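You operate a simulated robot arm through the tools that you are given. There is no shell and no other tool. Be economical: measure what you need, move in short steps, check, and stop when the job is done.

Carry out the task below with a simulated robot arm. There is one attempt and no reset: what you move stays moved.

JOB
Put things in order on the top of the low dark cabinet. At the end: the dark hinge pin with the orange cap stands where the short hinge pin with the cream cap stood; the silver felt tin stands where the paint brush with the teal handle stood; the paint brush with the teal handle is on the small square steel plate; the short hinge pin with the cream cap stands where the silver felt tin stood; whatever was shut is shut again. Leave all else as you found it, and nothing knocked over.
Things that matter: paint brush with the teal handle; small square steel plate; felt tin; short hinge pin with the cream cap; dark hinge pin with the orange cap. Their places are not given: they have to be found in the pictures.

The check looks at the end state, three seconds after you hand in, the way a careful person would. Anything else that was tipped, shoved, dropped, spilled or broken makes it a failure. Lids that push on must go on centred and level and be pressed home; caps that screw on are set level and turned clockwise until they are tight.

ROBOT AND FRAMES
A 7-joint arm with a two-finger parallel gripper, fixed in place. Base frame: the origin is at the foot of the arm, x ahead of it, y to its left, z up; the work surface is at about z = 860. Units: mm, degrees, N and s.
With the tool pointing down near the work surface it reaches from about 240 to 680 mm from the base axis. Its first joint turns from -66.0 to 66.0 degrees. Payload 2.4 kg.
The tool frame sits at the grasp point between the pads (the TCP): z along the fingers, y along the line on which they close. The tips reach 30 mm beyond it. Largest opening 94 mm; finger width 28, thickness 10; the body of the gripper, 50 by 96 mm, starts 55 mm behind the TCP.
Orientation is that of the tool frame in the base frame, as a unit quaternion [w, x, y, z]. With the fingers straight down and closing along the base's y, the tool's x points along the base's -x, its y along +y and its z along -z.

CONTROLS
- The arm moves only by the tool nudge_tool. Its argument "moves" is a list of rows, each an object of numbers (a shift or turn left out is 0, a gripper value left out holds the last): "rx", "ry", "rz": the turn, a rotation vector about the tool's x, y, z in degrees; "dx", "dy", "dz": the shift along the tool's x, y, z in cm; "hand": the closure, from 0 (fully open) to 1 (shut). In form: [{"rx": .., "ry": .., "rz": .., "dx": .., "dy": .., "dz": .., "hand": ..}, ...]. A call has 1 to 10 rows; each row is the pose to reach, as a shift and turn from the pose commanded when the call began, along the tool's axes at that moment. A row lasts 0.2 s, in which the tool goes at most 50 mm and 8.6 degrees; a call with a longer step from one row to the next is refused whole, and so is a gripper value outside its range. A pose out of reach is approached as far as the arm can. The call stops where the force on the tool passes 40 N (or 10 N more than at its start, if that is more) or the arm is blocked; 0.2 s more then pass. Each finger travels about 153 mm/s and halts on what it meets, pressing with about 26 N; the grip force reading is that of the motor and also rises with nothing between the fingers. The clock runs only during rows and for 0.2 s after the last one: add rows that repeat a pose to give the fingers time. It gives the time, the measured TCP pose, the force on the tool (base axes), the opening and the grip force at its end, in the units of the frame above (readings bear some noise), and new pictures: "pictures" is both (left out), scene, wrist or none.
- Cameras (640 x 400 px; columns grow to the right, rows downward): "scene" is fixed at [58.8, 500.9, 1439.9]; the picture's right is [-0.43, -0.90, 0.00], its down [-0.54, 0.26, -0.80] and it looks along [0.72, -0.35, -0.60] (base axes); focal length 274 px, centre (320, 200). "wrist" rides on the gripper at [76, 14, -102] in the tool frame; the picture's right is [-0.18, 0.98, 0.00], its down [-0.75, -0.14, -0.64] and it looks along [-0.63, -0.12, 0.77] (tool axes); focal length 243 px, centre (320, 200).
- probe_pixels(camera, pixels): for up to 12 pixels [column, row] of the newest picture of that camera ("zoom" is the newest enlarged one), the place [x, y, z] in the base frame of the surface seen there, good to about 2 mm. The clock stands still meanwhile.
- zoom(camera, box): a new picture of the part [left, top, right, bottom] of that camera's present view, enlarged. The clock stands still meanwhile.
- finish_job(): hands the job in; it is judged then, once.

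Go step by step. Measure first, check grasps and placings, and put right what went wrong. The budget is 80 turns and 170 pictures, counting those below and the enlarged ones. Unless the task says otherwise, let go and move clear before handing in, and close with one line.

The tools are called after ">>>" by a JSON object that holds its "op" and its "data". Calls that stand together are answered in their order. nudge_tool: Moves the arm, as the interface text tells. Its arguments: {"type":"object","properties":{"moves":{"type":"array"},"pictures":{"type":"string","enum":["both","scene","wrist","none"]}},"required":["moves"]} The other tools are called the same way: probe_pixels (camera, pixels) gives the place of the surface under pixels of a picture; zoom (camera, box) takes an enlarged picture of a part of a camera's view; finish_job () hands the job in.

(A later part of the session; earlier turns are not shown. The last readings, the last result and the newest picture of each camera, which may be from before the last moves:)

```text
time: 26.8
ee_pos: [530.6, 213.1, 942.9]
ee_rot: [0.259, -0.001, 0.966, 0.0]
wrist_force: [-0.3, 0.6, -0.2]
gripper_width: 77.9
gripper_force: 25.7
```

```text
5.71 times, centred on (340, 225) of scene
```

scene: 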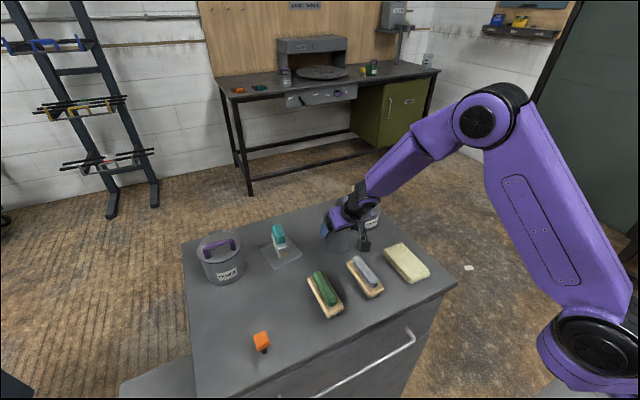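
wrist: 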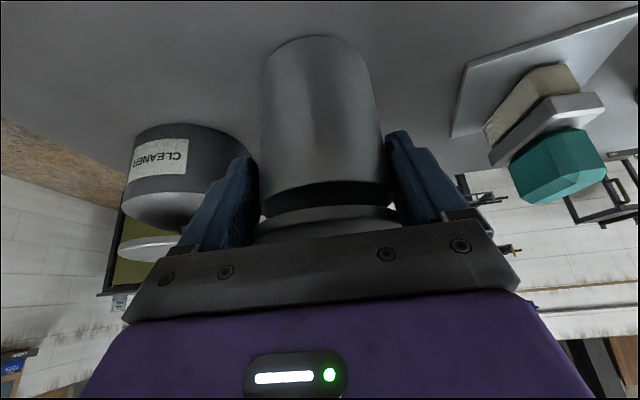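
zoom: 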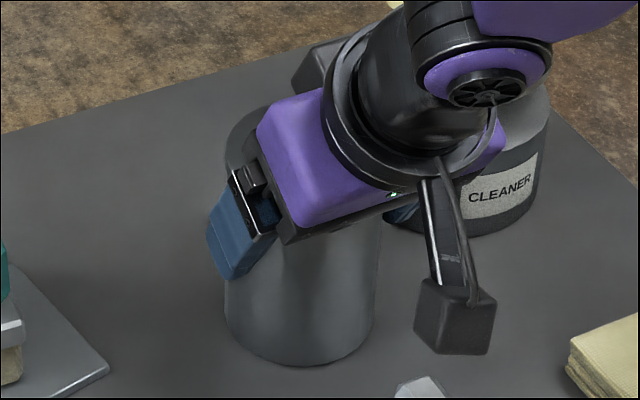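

The lid lifted off alone (dark gap visible at (330,200)): the pads had the lid rim. I lower it straight back onto the body.

>>> {"op": "nudge_tool", "data": {"moves": [{"dx": 0.3, "dz": 0.52}, {"dx": 0.5, "dz": 0.87}, {"dx": 0.6, "dz": 1.04}, {"dx": 0.6, "dz": 1.04}], "pictures": "wrist"}}

>>> {"op": "zoom", "data": {"camera": "wrist", "box": [220, 30, 440, 250]}}

```text
time: 27.8
ee_pos: [530.6, 213.2, 929.6]
ee_rot: [0.259, 0.0, 0.966, 0.0]
wrist_force: [0.0, 0.1, 0.0]
gripper_width: 78.0
gripper_force: 26.5
```

wrist: 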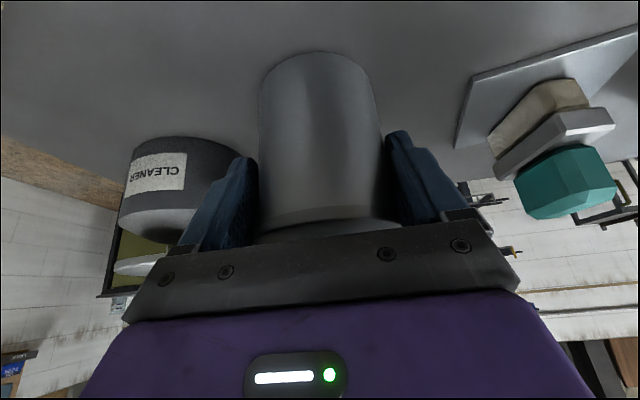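

```text
1.82 times, centred on (330, 140) of wrist
```

zoom: 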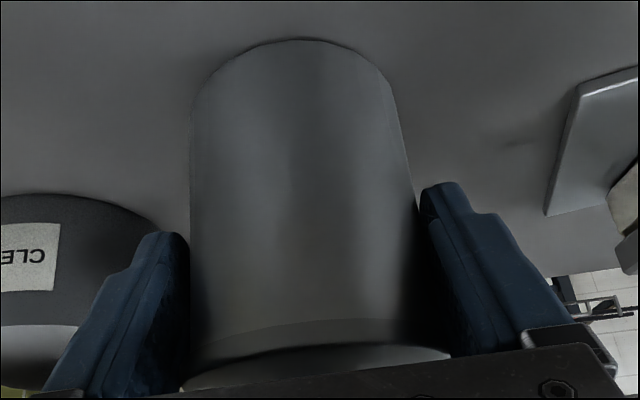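

The lid is seated again. I open and back out along the finger axis, then increase the tilt to 40° so the fingers pass below the lid rim.

>>> {"op": "nudge_tool", "data": {"moves": [{"hand": 0.1}, {"hand": 0}, {"hand": 0}, {"dz": -3}, {"dz": -7}, {"dz": -9}, {"dz": -9, "ry": -5}, {"dz": -9, "ry": -10}, {"dz": -9, "ry": -10}]}}

>>> {"op": "zoom", "data": {"camera": "scene", "box": [300, 180, 400, 270]}}

>>> {"op": "zoom", "data": {"camera": "wrist", "box": [220, 30, 440, 250]}}

```text
time: 29.8
ee_pos: [486.2, 213.0, 1009.3]
ee_rot: [0.342, 0.0, 0.94, 0.0]
wrist_force: [-0.9, 0.3, 0.0]
gripper_width: 93.9
gripper_force: 0.0
out of reach, approached as far as the arm can: row 8
```

scene: 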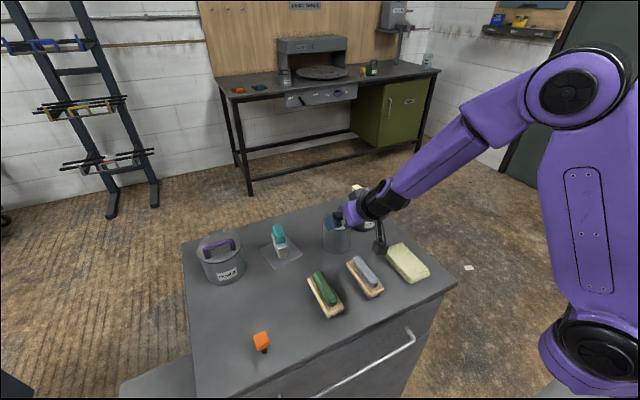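
wrist: 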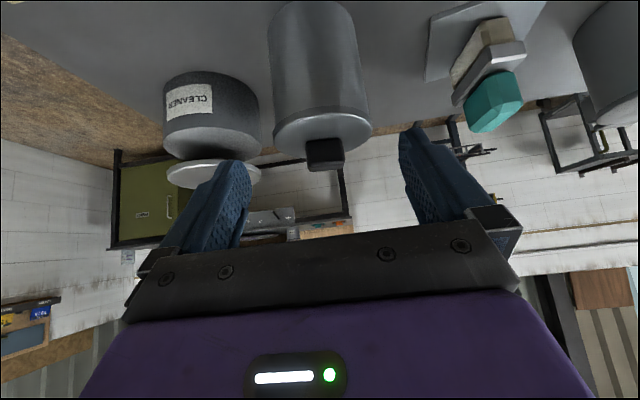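

```text
4.44 times, centred on (350, 225) of scene
```

zoom: 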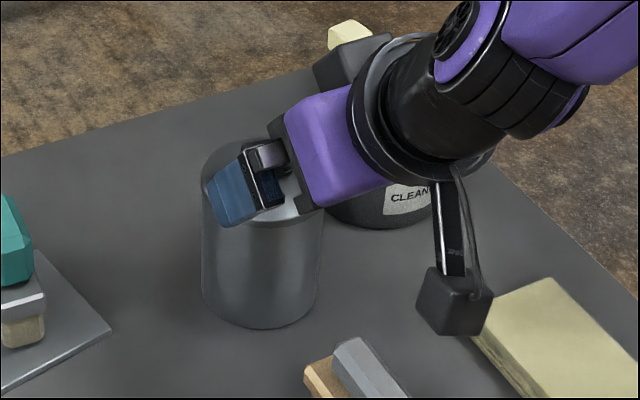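

```text
1.82 times, centred on (330, 140) of wrist
```

zoom: 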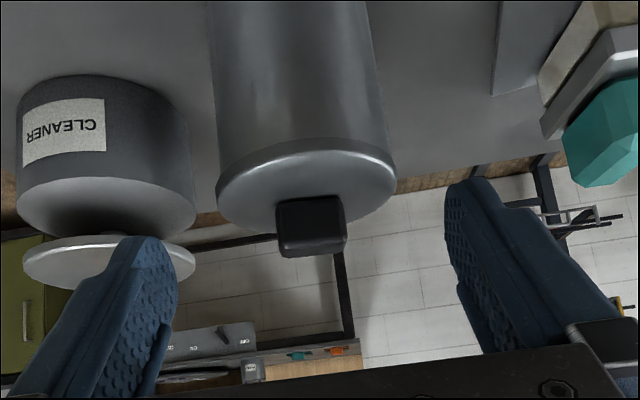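

Tilt is 40°. I line up lower on the finger axis and advance most of the way, watching the camera's clearance over the grey brush.

>>> {"op": "nudge_tool", "data": {"moves": [{"dx": 1.2, "dz": 0}, {"dx": 2.2, "dz": 1}, {"dx": 2.2, "dz": 3}, {"dx": 2.2, "dz": 5}, {"dx": 2.2, "dz": 7}, {"dx": 2.2, "dz": 7}]}}

>>> {"op": "zoom", "data": {"camera": "scene", "box": [300, 190, 400, 300]}}

```text
time: 31.2
ee_pos: [515.0, 214.0, 940.1]
ee_rot: [0.342, 0.0, 0.94, 0.0]
wrist_force: [-0.6, -0.9, -0.4]
gripper_width: 94.0
gripper_force: 0.1
```

scene: 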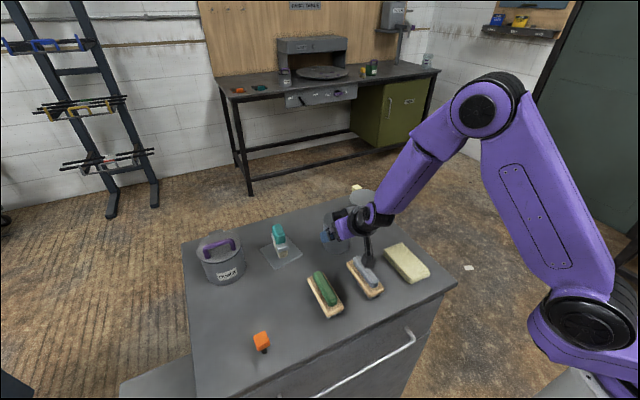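
wrist: 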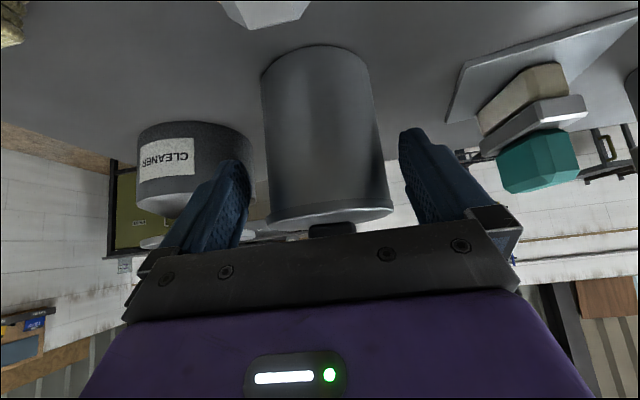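

```text
3.64 times, centred on (350, 245) of scene
```

zoom: 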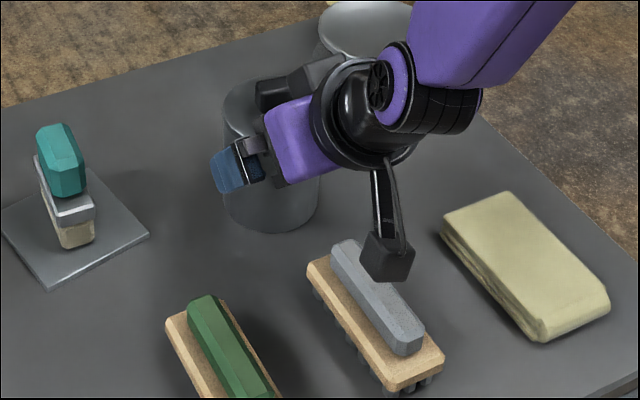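

The camera block hovers near the grey brush; I probe its underside height before continuing.

>>> {"op": "probe_pixels", "data": {"camera": "zoom", "pixels": [[385, 275], [370, 255], [405, 270], [385, 262], [345, 250], [360, 265], [400, 330], [360, 280], [285, 160], [240, 165]]}}

```text
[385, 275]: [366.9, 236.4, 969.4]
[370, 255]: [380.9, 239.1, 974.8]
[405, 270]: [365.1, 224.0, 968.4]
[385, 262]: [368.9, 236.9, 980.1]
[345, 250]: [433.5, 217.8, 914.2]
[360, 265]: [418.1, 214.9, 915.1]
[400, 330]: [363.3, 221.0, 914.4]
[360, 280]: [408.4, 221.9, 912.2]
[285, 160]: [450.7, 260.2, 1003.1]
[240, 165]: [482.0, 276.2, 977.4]
```

Camera underside is at ≈968, leaving good clearance for a 20 mm descent. I advance the last 26 mm and close.

>>> {"op": "nudge_tool", "data": {"moves": [{"dz": 1.3}, {"dz": 2.6}, {"dz": 2.6}, {"dz": 2.6, "hand": 0.15}, {"dz": 2.6, "hand": 0.25}, {"dz": 2.6, "hand": 0.4}, {"dz": 2.6, "hand": 0.5}, {"dz": 2.6, "hand": 0.5}]}}

>>> {"op": "zoom", "data": {"camera": "wrist", "box": [220, 30, 440, 250]}}

```text
time: 33.0
ee_pos: [530.4, 213.7, 921.1]
ee_rot: [0.342, 0.0, 0.94, 0.0]
wrist_force: [0.8, 0.0, 1.4]
gripper_width: 76.2
gripper_force: 26.5
```

scene: 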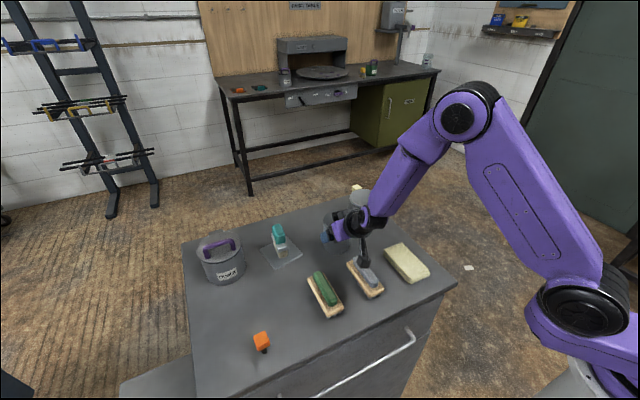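
wrist: 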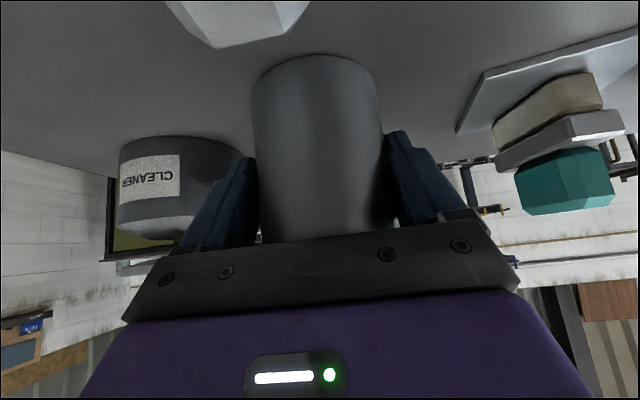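

```text
1.82 times, centred on (330, 140) of wrist
```

zoom: 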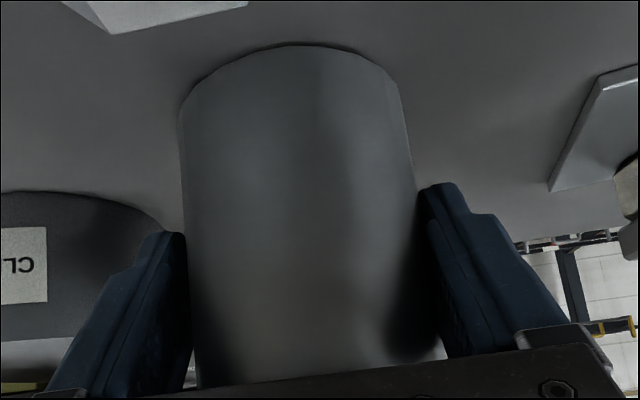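

Opening is now 76.2 mm, narrower than the lid's 78. I lift 15 mm and check whether the body comes.

>>> {"op": "nudge_tool", "data": {"moves": [{"dx": -0.2, "dz": -0.24}, {"dx": -0.5, "dz": -0.6}, {"dx": -0.96, "dz": -1.15}, {"dx": -0.96, "dz": -1.15}]}}

>>> {"op": "zoom", "data": {"camera": "wrist", "box": [220, 30, 440, 250]}}

>>> {"op": "zoom", "data": {"camera": "scene", "box": [300, 190, 400, 300]}}

```text
time: 34.0
ee_pos: [531.4, 213.2, 935.5]
ee_rot: [0.342, -0.001, 0.94, 0.0]
wrist_force: [-0.1, 0.3, -1.5]
gripper_width: 76.3
gripper_force: 25.5
```

scene: 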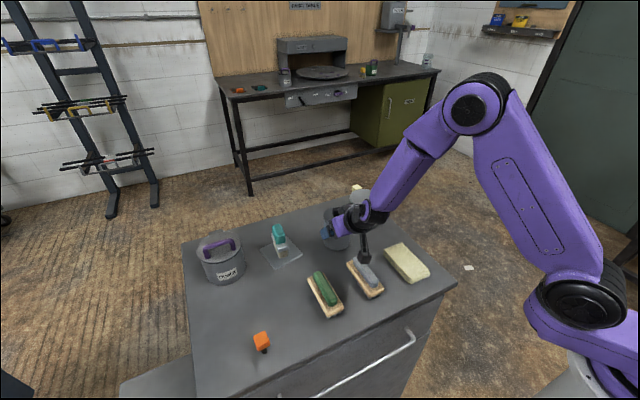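
wrist: 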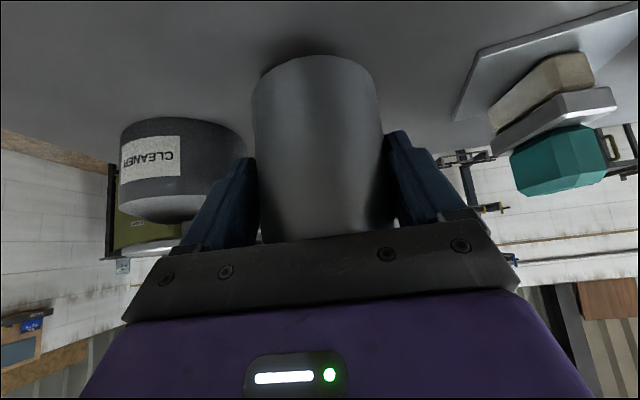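

```text
1.82 times, centred on (330, 140) of wrist
```

zoom: 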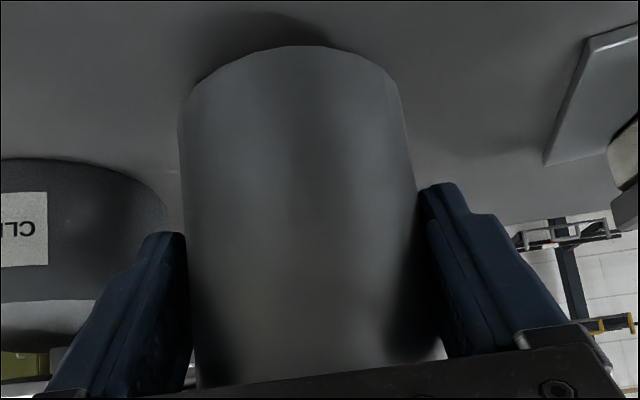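

```text
3.64 times, centred on (350, 245) of scene
```

zoom: 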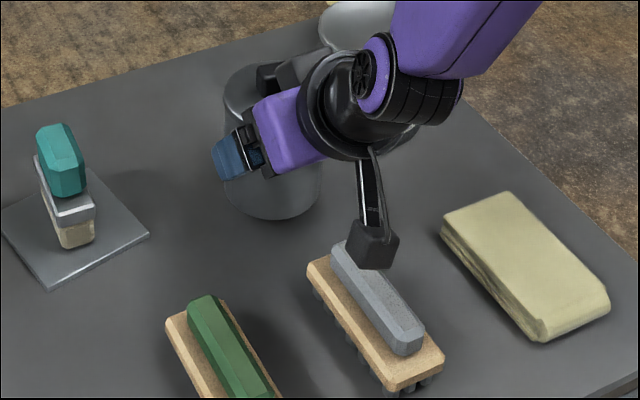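

The tin came up whole (shadow gap under it at (320,52)). I raise it 75 mm more and carry it to the brush's old place.

>>> {"op": "nudge_tool", "data": {"moves": [{"dx": -2.4, "dz": -2.9}, {"dx": -4.82, "dz": -5.75}, {"dx": -3.5, "dz": -6.8, "dy": 2.5}, {"dx": -1.9, "dz": -8.2, "dy": 5.8}, {"dx": -0.3, "dz": -9.6, "dy": 9.1}, {"dx": 1.3, "dz": -11, "dy": 12.4}, {"dx": 2.9, "dz": -12.4, "dy": 15.7}, {"dx": 4.7, "dz": -13.8, "dy": 19}, {"dx": 6.5, "dz": -15.3, "dy": 22.1}, {"dx": 6.5, "dz": -15.3, "dy": 22.1}]}}

```text
time: 36.2
ee_pos: [381.7, 433.3, 1011.7]
ee_rot: [0.342, 0.0, 0.94, 0.0]
wrist_force: [-0.3, 0.2, -2.0]
gripper_width: 76.4
gripper_force: 26.0
```

scene: 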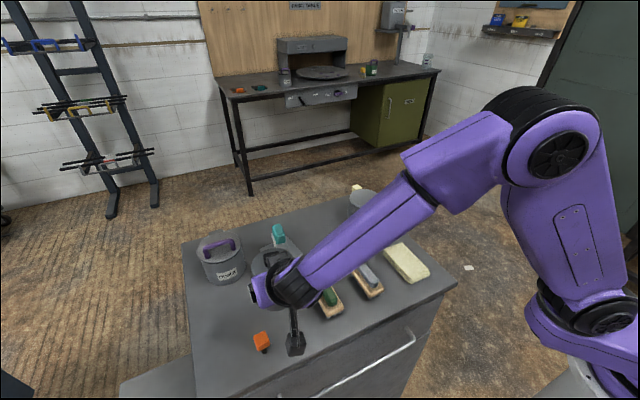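
wrist: 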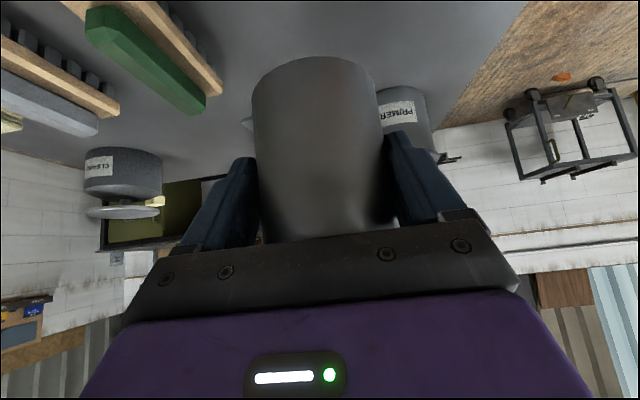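

Above the target; I lower in straight-down steps to just above the surface.

>>> {"op": "nudge_tool", "data": {"moves": [{"dx": 1.5, "dz": 1.8}, {"dx": 3.0, "dz": 3.58}, {"dx": 4.2, "dz": 5.0}, {"dx": 5.0, "dz": 5.96}, {"dx": 5.4, "dz": 6.43}, {"dx": 5.4, "dz": 6.43}]}}

>>> {"op": "zoom", "data": {"camera": "scene", "box": [230, 240, 350, 360]}}

```text
time: 37.6
ee_pos: [383.1, 434.9, 928.4]
ee_rot: [0.342, 0.0, 0.94, 0.0]
wrist_force: [-0.8, 0.1, -1.0]
gripper_width: 76.4
gripper_force: 26.1
```

scene: 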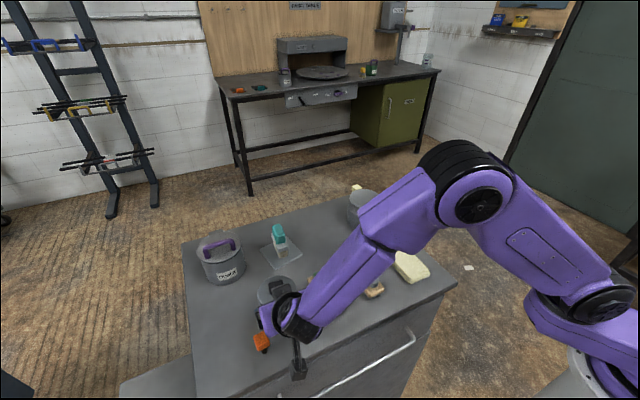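
wrist: 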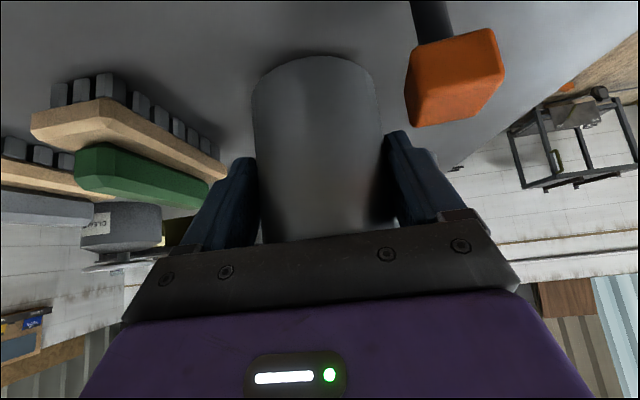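

```text
3.33 times, centred on (290, 300) of scene
```

zoom: 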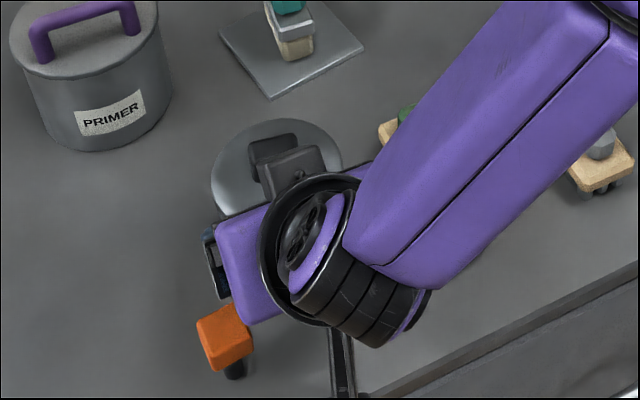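

The hand clears the orange pin by height. I lower in small steps to contact.

>>> {"op": "nudge_tool", "data": {"moves": [{"dx": 0.13, "dz": 0.15}, {"dx": 0.26, "dz": 0.31}, {"dx": 0.32, "dz": 0.385}, {"dx": 0.385, "dz": 0.46}, {"dx": 0.385, "dz": 0.46}], "pictures": "wrist"}}

```text
time: 38.8
ee_pos: [381.8, 434.3, 920.5]
ee_rot: [0.342, 0.0, 0.94, 0.0]
wrist_force: [0.8, -0.1, -1.7]
gripper_width: 76.2
gripper_force: 26.1
```

wrist: 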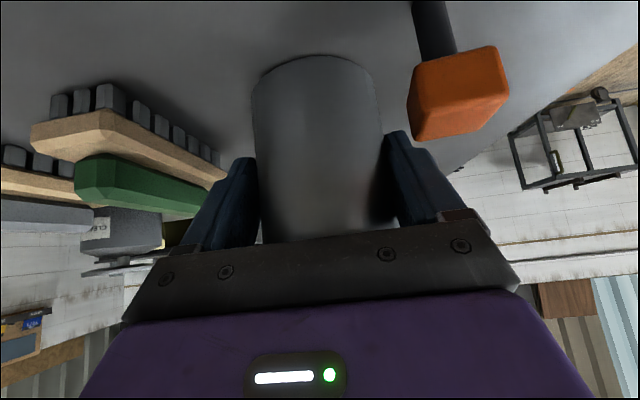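

Not yet touching (Fz −1.7). I continue in half-millimetre steps.

>>> {"op": "nudge_tool", "data": {"moves": [{"dx": 0.05, "dz": 0.06}, {"dx": 0.09, "dz": 0.11}, {"dx": 0.12, "dz": 0.14}, {"dx": 0.12, "dz": 0.14}], "pictures": "none"}}

```text
time: 39.8
ee_pos: [382.9, 435.3, 920.8]
ee_rot: [0.343, 0.001, 0.94, 0.001]
wrist_force: [-3.5, -3.6, 19.5]
gripper_width: 76.1
gripper_force: 27.0
```

Contact at 19.5 N: the tin stands on the surface. I ease off, open and back out along the finger axis.

>>> {"op": "nudge_tool", "data": {"moves": [{"dx": -0.06, "dz": -0.07}, {"dx": -0.06, "dz": -0.07, "hand": 0.12}, {"dx": -0.06, "dz": -0.07, "hand": 0.0}, {"dx": -0.06, "dz": -0.07, "hand": 0}, {"dz": -3}, {"dz": -6.5}, {"dz": -10}, {"dz": -12}, {"dz": -12}]}}

>>> {"op": "zoom", "data": {"camera": "scene", "box": [230, 240, 350, 360]}}

>>> {"op": "zoom", "data": {"camera": "wrist", "box": [200, 0, 520, 200]}}

```text
time: 41.8
ee_pos: [304.6, 434.6, 1011.2]
ee_rot: [0.342, 0.0, 0.94, 0.0]
wrist_force: [0.2, -1.2, 0.0]
gripper_width: 93.9
gripper_force: 0.1
```

scene: 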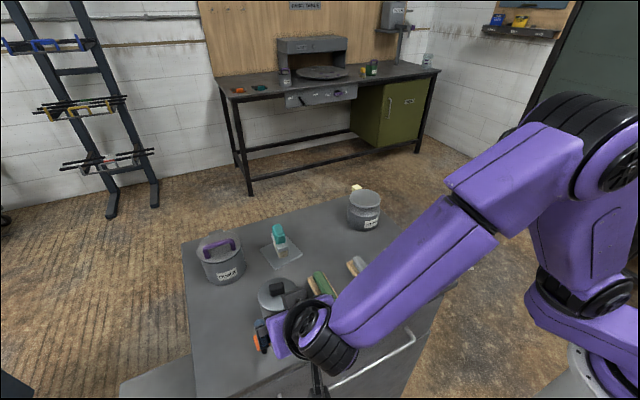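
wrist: 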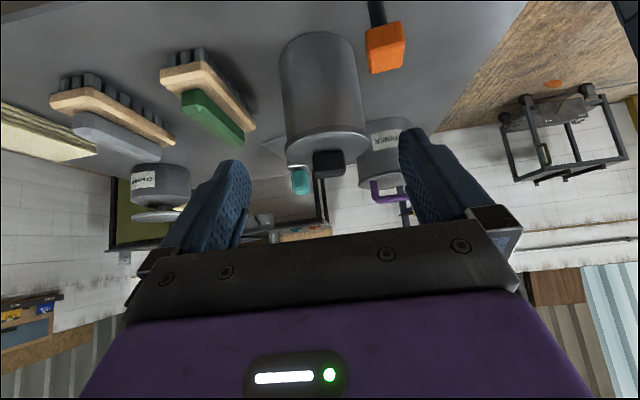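

```text
3.33 times, centred on (290, 300) of scene
```

zoom: 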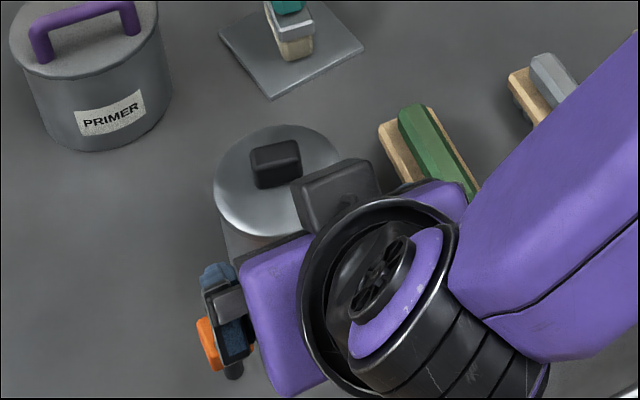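

```text
2.00 times, centred on (360, 100) of wrist
```

zoom: 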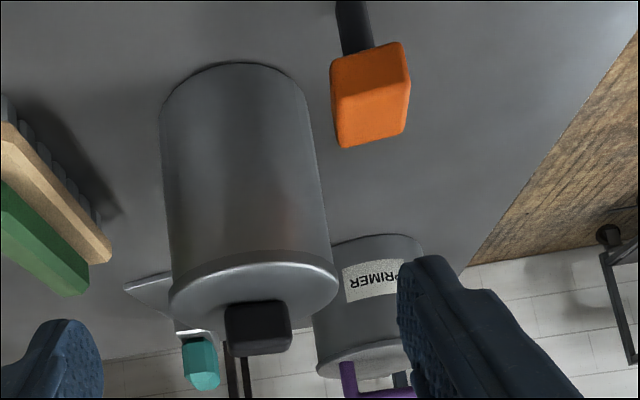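

The tin stands level at the brush's old spot. I rise and untilt the hand to vertical, then press the lid home.

>>> {"op": "nudge_tool", "data": {"moves": [{"dx": -1.5, "dz": -1.8, "ry": 8}, {"dx": -3, "dz": -3.6, "ry": 16}, {"dx": -3.86, "dz": -4.6, "ry": 24}, {"dx": -3.86, "dz": -4.6, "ry": 32}, {"dx": -3.86, "dz": -4.6, "ry": 40}, {"dx": -3.86, "dz": -4.6, "ry": 40, "hand": 0.5}, {"dx": -3.86, "dz": -4.6, "ry": 40, "hand": 1}, {"dx": -3.86, "dz": -4.6, "ry": 40, "hand": 1}]}}

>>> {"op": "zoom", "data": {"camera": "scene", "box": [230, 240, 350, 360]}}

>>> {"op": "zoom", "data": {"camera": "wrist", "box": [240, 40, 420, 240]}}

```text
time: 43.6
ee_pos: [305.7, 434.8, 1071.0]
ee_rot: [0.0, 0.0, 1.0, 0.0]
wrist_force: [-0.3, -0.8, 0.1]
gripper_width: 0.1
gripper_force: 26.6
```

scene: 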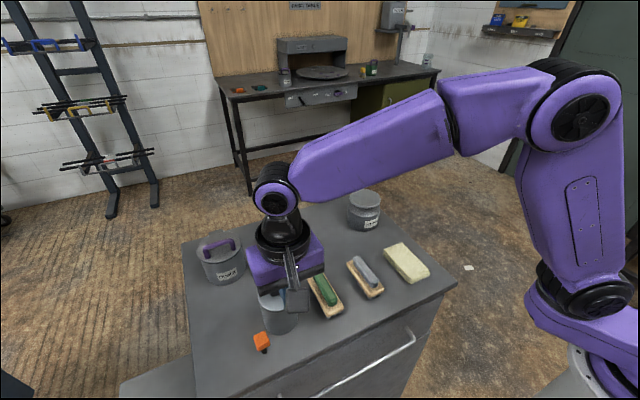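
wrist: 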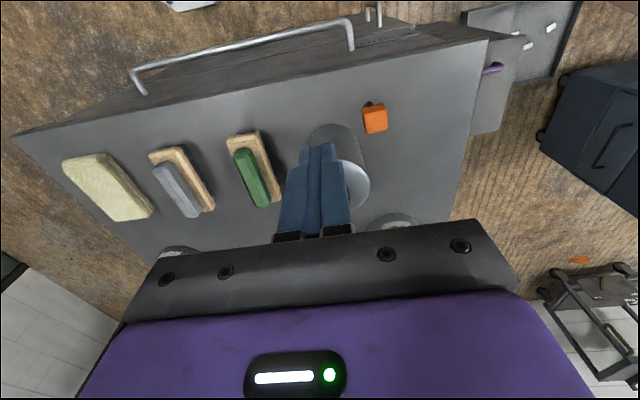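

```text
3.33 times, centred on (290, 300) of scene
```

zoom: 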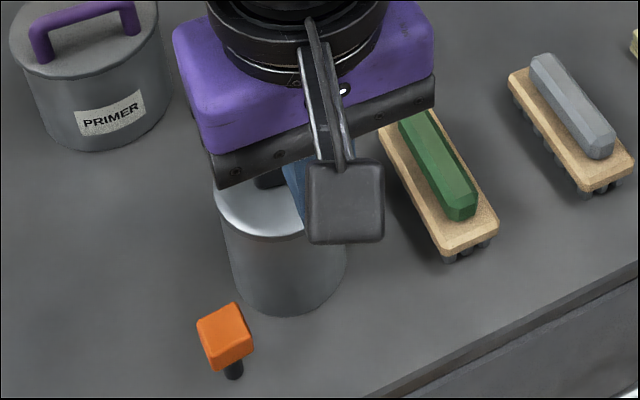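

```text
2.00 times, centred on (330, 140) of wrist
```

zoom: 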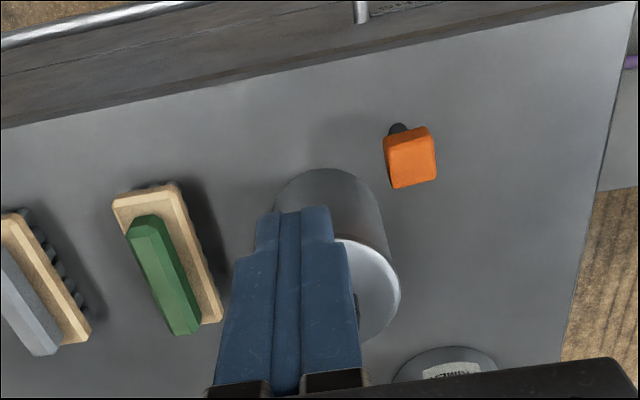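

Next I move the closed fingertips above the knob and check the alignment.

>>> {"op": "nudge_tool", "data": {"moves": [{"dx": -3, "dz": 0}, {"dx": -6, "dz": 0}, {"dx": -9.1, "dz": 1}, {"dx": -9.1, "dz": 2.5}, {"dx": -9.1, "dz": 2.5}]}}

>>> {"op": "zoom", "data": {"camera": "scene", "box": [240, 230, 340, 340]}}

>>> {"op": "zoom", "data": {"camera": "wrist", "box": [240, 40, 440, 240]}}

```text
time: 44.8
ee_pos: [397.4, 434.5, 1046.0]
ee_rot: [-0.001, 0.0, 1.0, 0.0]
wrist_force: [0.0, 0.0, 0.2]
gripper_width: 0.0
gripper_force: 26.0
```

scene: 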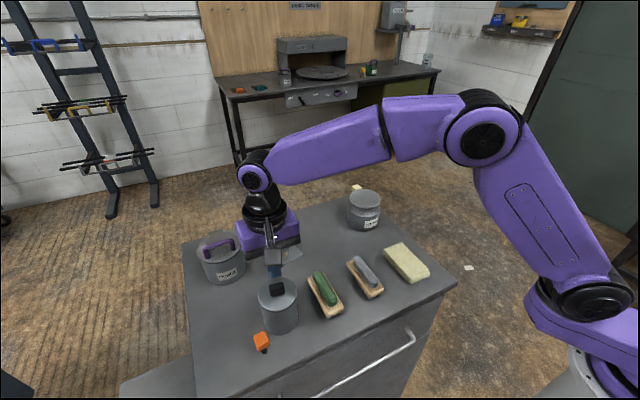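
wrist: 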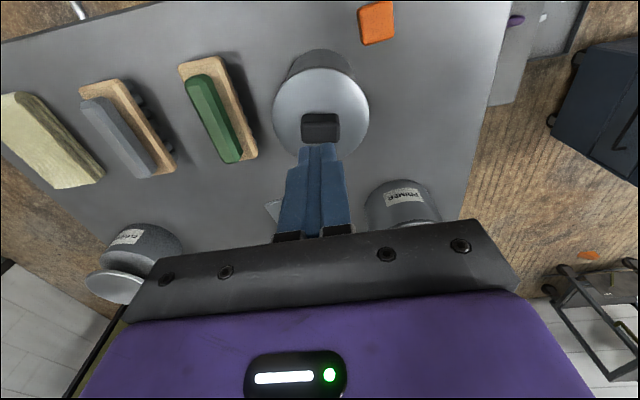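

```text
3.64 times, centred on (290, 285) of scene
```

zoom: 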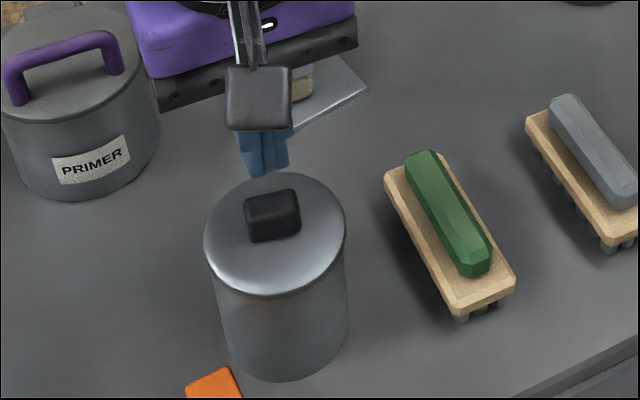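

```text
2.00 times, centred on (340, 140) of wrist
```

zoom: 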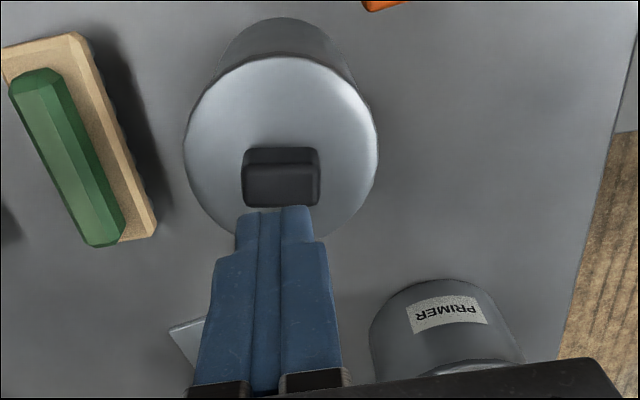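

Now I probe the lid and knob for level and centre.

>>> {"op": "probe_pixels", "data": {"camera": "wrist", "pixels": [[278, 105], [320, 72], [363, 105], [285, 135], [357, 135], [320, 90], [308, 120], [335, 120], [320, 130], [320, 135], [320, 55], [295, 75]]}}

>>> {"op": "probe_pixels", "data": {"camera": "scene", "pixels": [[260, 293], [276, 308], [295, 293], [287, 281], [279, 287], [278, 293], [279, 300], [279, 312], [278, 330], [264, 315], [294, 315], [278, 320]]}}

```text
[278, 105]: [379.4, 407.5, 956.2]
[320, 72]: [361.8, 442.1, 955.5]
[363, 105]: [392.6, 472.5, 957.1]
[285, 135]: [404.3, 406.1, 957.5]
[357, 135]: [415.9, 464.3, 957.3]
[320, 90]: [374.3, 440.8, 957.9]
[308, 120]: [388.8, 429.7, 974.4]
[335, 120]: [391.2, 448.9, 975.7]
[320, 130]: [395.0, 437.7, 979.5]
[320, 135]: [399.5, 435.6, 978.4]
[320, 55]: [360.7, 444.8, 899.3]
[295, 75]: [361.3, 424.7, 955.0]
```

```text
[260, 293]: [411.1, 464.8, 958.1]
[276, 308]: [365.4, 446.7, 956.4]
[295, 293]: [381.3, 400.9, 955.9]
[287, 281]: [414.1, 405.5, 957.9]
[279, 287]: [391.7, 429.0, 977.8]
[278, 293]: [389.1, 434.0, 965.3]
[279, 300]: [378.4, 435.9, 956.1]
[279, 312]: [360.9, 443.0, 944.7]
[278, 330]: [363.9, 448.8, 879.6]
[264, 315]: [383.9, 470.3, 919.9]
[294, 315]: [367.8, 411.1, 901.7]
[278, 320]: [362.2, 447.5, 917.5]
```

The lid reads z≈957 all around, same as at the start, centre ≈(397,437). I press on the knob gently to be sure it is home.

>>> {"op": "nudge_tool", "data": {"moves": [{"dy": 0.3, "dz": 1.5}, {"dy": 0.3, "dz": 3}, {"dy": 0.3, "dz": 3.5}, {"dy": 0.3, "dz": 3.7}, {"dy": 0.3, "dz": 3.8}, {"dy": 0.3, "dz": 3.9}, {"dy": 0.3, "dz": 4.0}], "pictures": "none"}}

```text
time: 46.4
ee_pos: [397.1, 437.3, 1011.0]
ee_rot: [0.002, 0.0, 1.0, 0.004]
wrist_force: [-3.9, -2.1, 38.9]
gripper_width: 0.0
gripper_force: 25.6
```

Pressed to 39 N with the knob at z≈981: lid is home. I rise and travel to a viewpoint in front of the cream pin.

>>> {"op": "nudge_tool", "data": {"moves": [{"dz": -4.9, "hand": 1}, {"dx": -1.8, "dy": -4.2, "dz": -4.9, "hand": 0.8}, {"dx": -3.6, "dy": -8.4, "dz": -4.9, "hand": 0.6}, {"dx": -5.4, "dy": -12.6, "dz": -4.9}, {"dx": -7.2, "dy": -16.8, "dz": -4.9}, {"dx": -9, "dy": -21, "dz": -4.9}, {"dx": -10.8, "dy": -25.2, "dz": -4.9}, {"dx": -12.6, "dy": -29.4, "dz": -4.9}, {"dx": -14.4, "dy": -33.6, "dz": -4.9}, {"dx": -16.2, "dy": -37.7, "dz": -4.9}]}}

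>>> {"op": "zoom", "data": {"camera": "wrist", "box": [240, 100, 400, 220]}}

>>> {"op": "zoom", "data": {"camera": "scene", "box": [240, 270, 340, 360]}}

```text
time: 48.6
ee_pos: [560.5, 60.6, 1055.9]
ee_rot: [0.0, -0.001, 1.0, 0.0]
wrist_force: [0.0, 0.4, -0.3]
gripper_width: 37.6
gripper_force: 0.1
```

scene: 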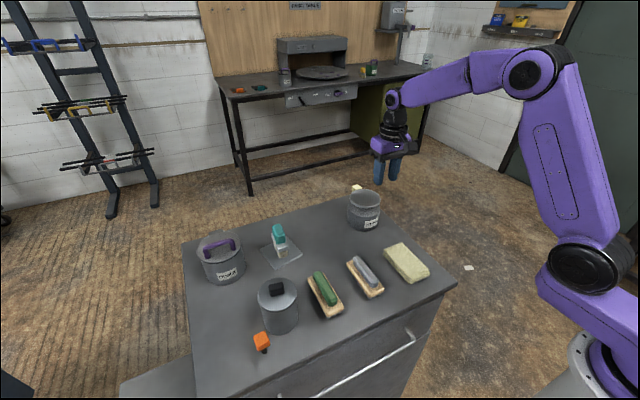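
wrist: 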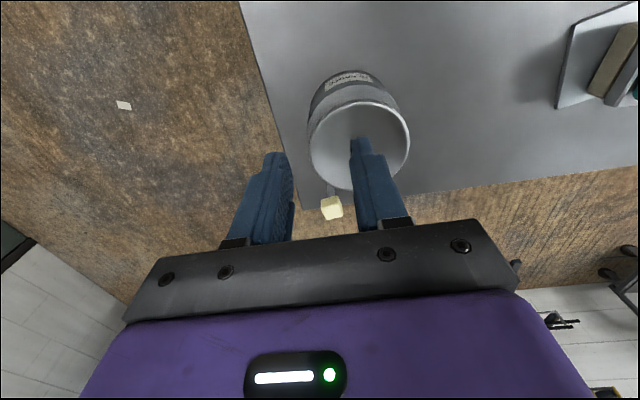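

```text
3.33 times, centred on (320, 160) of wrist
```

zoom: 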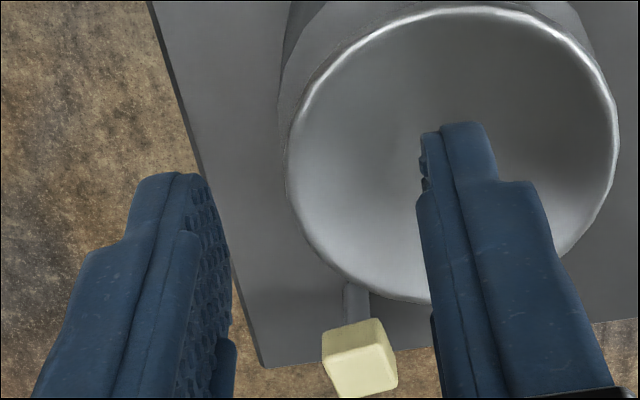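

```text
4.44 times, centred on (290, 315) of scene
```

zoom: 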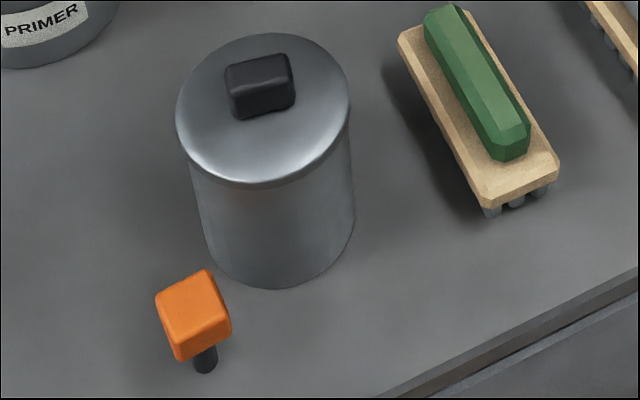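

The cream pin's cap shows at (331,208), just beyond the CLEANER lid. I zoom deeper and probe it and the pot.

>>> {"op": "zoom", "data": {"camera": "wrist", "box": [310, 180, 350, 225]}}

>>> {"op": "probe_pixels", "data": {"camera": "wrist", "pixels": [[324, 200], [333, 197], [340, 204], [327, 212], [338, 214], [333, 208], [328, 204], [329, 190], [340, 186], [400, 115], [318, 110], [360, 188]]}}

```text
8.89 times, centred on (330, 202) of wrist
```

zoom: 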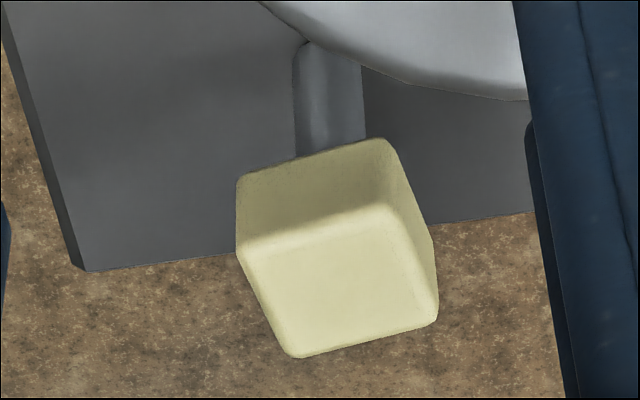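

```text
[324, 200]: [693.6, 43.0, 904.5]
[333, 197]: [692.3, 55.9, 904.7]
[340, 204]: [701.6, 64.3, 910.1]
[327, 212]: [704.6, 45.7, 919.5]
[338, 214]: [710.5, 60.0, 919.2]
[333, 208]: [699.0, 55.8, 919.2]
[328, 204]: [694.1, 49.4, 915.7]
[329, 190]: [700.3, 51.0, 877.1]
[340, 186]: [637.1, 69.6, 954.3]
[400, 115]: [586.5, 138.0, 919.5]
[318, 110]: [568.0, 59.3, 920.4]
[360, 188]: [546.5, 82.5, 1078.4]
```

The cap is about a 23 mm cube centred near (703,53), yawed about +10°, top z 919. I turn the tool to match that yaw.

>>> {"op": "nudge_tool", "data": {"moves": [{"rz": -5, "hand": 0.45}, {"rz": -10, "hand": 0.45}, {"rz": -10, "hand": 0.45}], "pictures": "none"}}

>>> {"op": "nudge_tool", "data": {"moves": [{"ry": -6}, {"ry": -12}, {"ry": -12}], "pictures": "none"}}

```text
time: 49.4
ee_pos: [558.3, 60.5, 1055.8]
ee_rot: [0.0, -0.089, 0.996, 0.0]
wrist_force: [-0.3, 0.3, 0.5]
gripper_width: 51.7
gripper_force: 0.0
```

```text
time: 50.2
ee_pos: [558.9, 60.4, 1053.9]
ee_rot: [0.105, -0.086, 0.991, 0.009]
wrist_force: [-0.1, 0.0, 1.0]
gripper_width: 51.8
gripper_force: 0.0
```

Orientation is set (yaw 10°, lean 12°). I move to a hover just behind and above the cap, passing well over the pot.

>>> {"op": "nudge_tool", "data": {"moves": [{"dx": -3.9, "dy": -1.1, "dz": 2.3}, {"dx": -7.9, "dy": -2.26, "dz": 4.75}, {"dx": -9.3, "dy": -2.7, "dz": 7.8}, {"dx": -10.7, "dy": -3.23, "dz": 10.8}, {"dx": -10.7, "dy": -3.23, "dz": 10.8}]}}

>>> {"op": "zoom", "data": {"camera": "wrist", "box": [230, 100, 410, 240]}}

>>> {"op": "zoom", "data": {"camera": "scene", "box": [310, 130, 430, 240]}}

```text
time: 51.4
ee_pos: [690.0, 50.5, 972.3]
ee_rot: [0.104, -0.087, 0.991, 0.009]
wrist_force: [-0.4, 0.2, -0.6]
gripper_width: 51.4
gripper_force: 0.1
```

scene: 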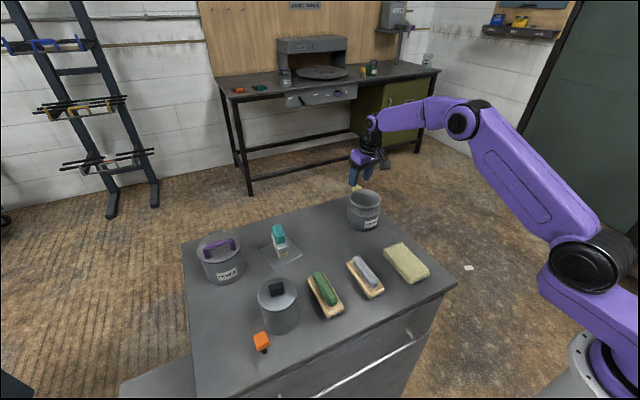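
wrist: 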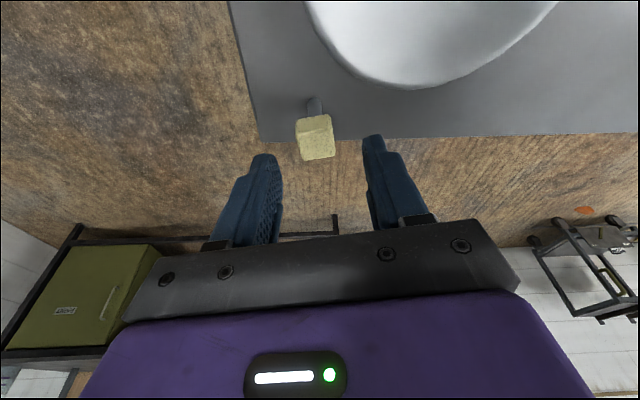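

```text
2.86 times, centred on (320, 170) of wrist
```

zoom: 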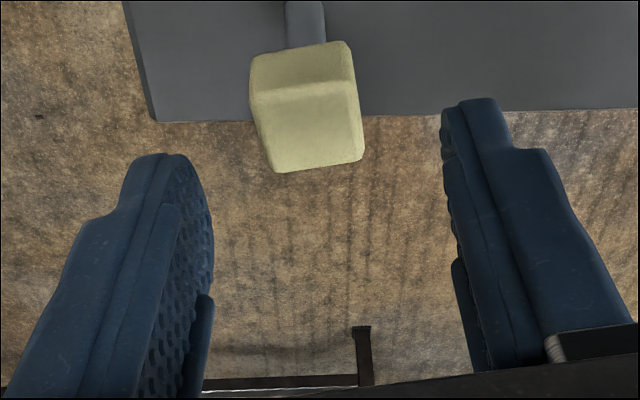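

```text
3.64 times, centred on (370, 185) of scene
```

zoom: 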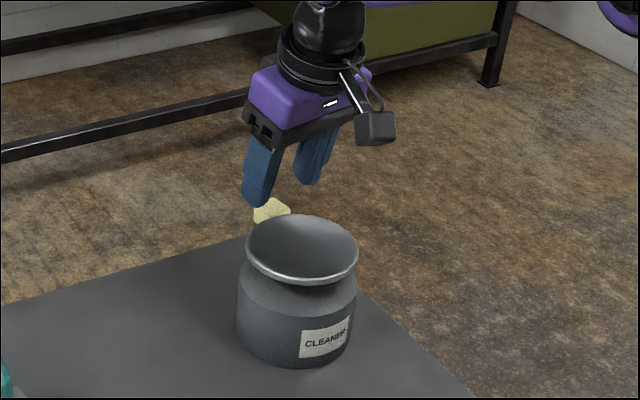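

Good view: cap at (315,138), fingertips (265,155)/(375,135). I probe to refine the centre.

>>> {"op": "probe_pixels", "data": {"camera": "wrist", "pixels": [[303, 134], [326, 130], [307, 156], [328, 153], [317, 143], [303, 122], [323, 118], [315, 108], [310, 104], [320, 104], [262, 136], [400, 137]]}}

```text
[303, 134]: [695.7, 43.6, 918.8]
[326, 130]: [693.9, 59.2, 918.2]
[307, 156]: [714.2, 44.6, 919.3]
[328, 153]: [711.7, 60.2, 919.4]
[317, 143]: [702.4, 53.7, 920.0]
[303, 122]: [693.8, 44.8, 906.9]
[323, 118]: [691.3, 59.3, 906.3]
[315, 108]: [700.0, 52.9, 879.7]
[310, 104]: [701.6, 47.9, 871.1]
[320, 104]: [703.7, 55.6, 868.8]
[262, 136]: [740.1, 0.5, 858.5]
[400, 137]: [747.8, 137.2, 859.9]
```

Cap centre (703.5,52), pin foot (703,52). I advance 51 mm along the axis and check.

>>> {"op": "nudge_tool", "data": {"moves": [{"dz": 2}, {"dz": 3.5, "dy": -0.05}, {"dz": 4.6, "dy": -0.08}, {"dz": 5.15, "dy": -0.08}, {"dz": 5.15, "dy": -0.08}], "pictures": "wrist"}}

>>> {"op": "zoom", "data": {"camera": "wrist", "box": [230, 100, 410, 240]}}

```text
time: 52.6
ee_pos: [699.9, 51.5, 922.4]
ee_rot: [0.104, -0.087, 0.991, 0.009]
wrist_force: [-0.4, -1.0, -0.1]
gripper_width: 51.6
gripper_force: 0.0
```

wrist: 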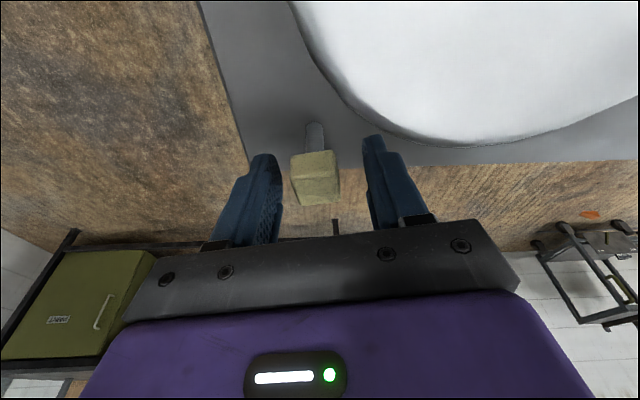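

```text
2.86 times, centred on (320, 170) of wrist
```

zoom: 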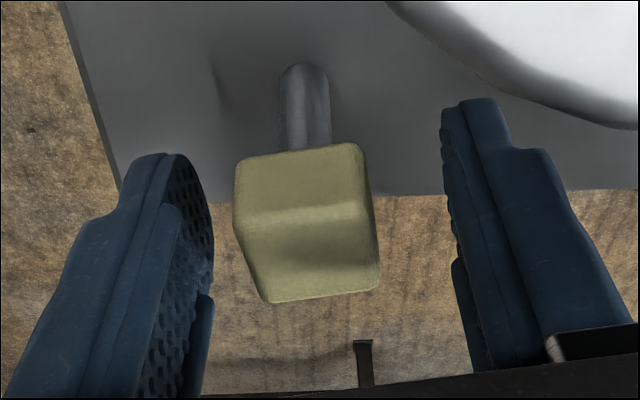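

The cap looks nearer the left pad (gap ≈20 px vs ≈75 px in the zoom). I measure the pads and cap sides to centre exactly.

>>> {"op": "probe_pixels", "data": {"camera": "zoom", "pixels": [[240, 230], [372, 230], [238, 180], [360, 175], [262, 290], [375, 280], [208, 220], [205, 250], [449, 150], [452, 200], [200, 300], [300, 240]]}}

```text
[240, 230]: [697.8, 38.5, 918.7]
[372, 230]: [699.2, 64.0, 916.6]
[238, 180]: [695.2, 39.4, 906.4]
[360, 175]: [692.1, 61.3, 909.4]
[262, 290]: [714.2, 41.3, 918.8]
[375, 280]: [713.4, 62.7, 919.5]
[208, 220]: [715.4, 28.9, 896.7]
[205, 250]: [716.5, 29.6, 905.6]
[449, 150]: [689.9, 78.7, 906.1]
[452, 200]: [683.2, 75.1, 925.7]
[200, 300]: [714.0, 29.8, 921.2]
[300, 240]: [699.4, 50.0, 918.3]
```

Offset is only ~1–2 mm. I shift 1 mm and close gradually.

>>> {"op": "nudge_tool", "data": {"moves": [{"dy": -0.1, "hand": 0.5}, {"dy": -0.1, "hand": 0.6}, {"dy": -0.1, "hand": 0.68}, {"dy": -0.1, "hand": 0.73}, {"dy": -0.1, "hand": 0.8}, {"dy": -0.1, "hand": 0.9}, {"dy": -0.1, "hand": 0.9}], "pictures": "wrist"}}

>>> {"op": "zoom", "data": {"camera": "wrist", "box": [230, 100, 410, 240]}}

```text
time: 54.2
ee_pos: [701.3, 48.7, 922.6]
ee_rot: [0.104, -0.086, 0.991, 0.009]
wrist_force: [1.5, -1.3, 8.6]
gripper_width: 25.8
gripper_force: 26.2
```

wrist: 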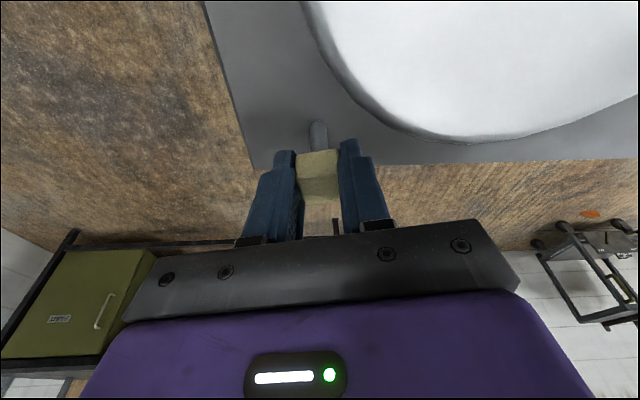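

```text
2.86 times, centred on (320, 170) of wrist
```

zoom: 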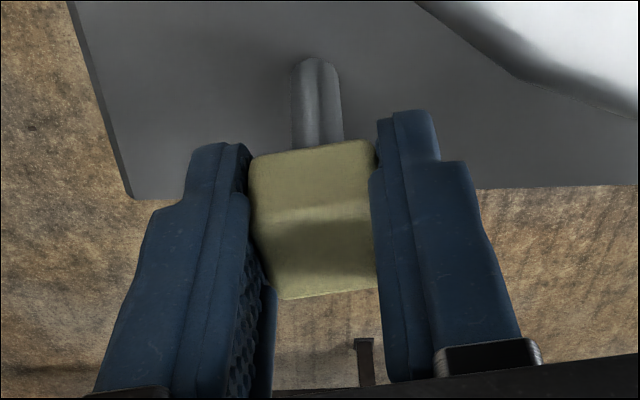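

Gripped at 25.8 mm. I lift 25 mm straight up and check that it comes freely.

>>> {"op": "nudge_tool", "data": {"moves": [{"dx": -0.1, "dz": -0.49, "hand": 1}, {"dx": -0.31, "dz": -1.47}, {"dx": -0.52, "dz": -2.45}, {"dx": -0.52, "dz": -2.45}]}}

>>> {"op": "zoom", "data": {"camera": "wrist", "box": [230, 80, 410, 220]}}

>>> {"op": "zoom", "data": {"camera": "scene", "box": [310, 130, 430, 240]}}

```text
time: 55.2
ee_pos: [700.2, 51.4, 945.9]
ee_rot: [0.104, -0.087, 0.991, 0.009]
wrist_force: [0.3, 0.2, -1.6]
gripper_width: 25.7
gripper_force: 26.0
```

scene: 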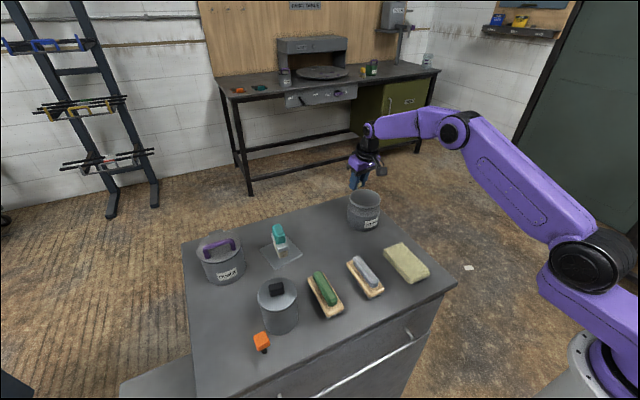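
wrist: 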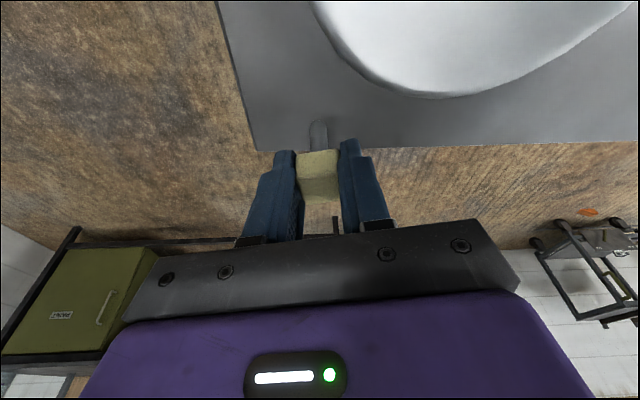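

```text
2.86 times, centred on (320, 150) of wrist
```

zoom: 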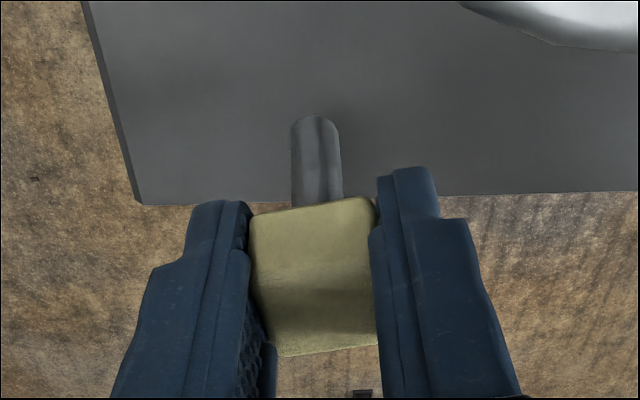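

```text
3.64 times, centred on (370, 185) of scene
```

zoom: 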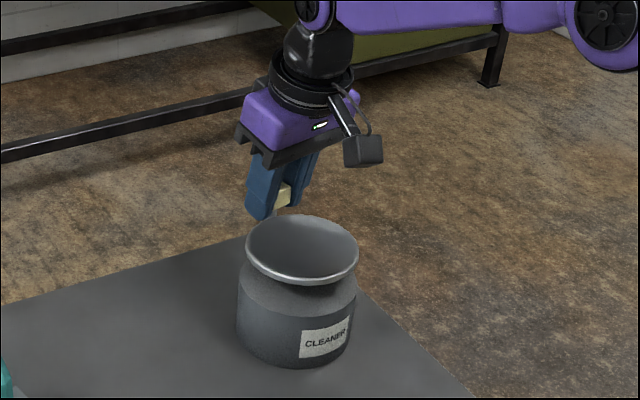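

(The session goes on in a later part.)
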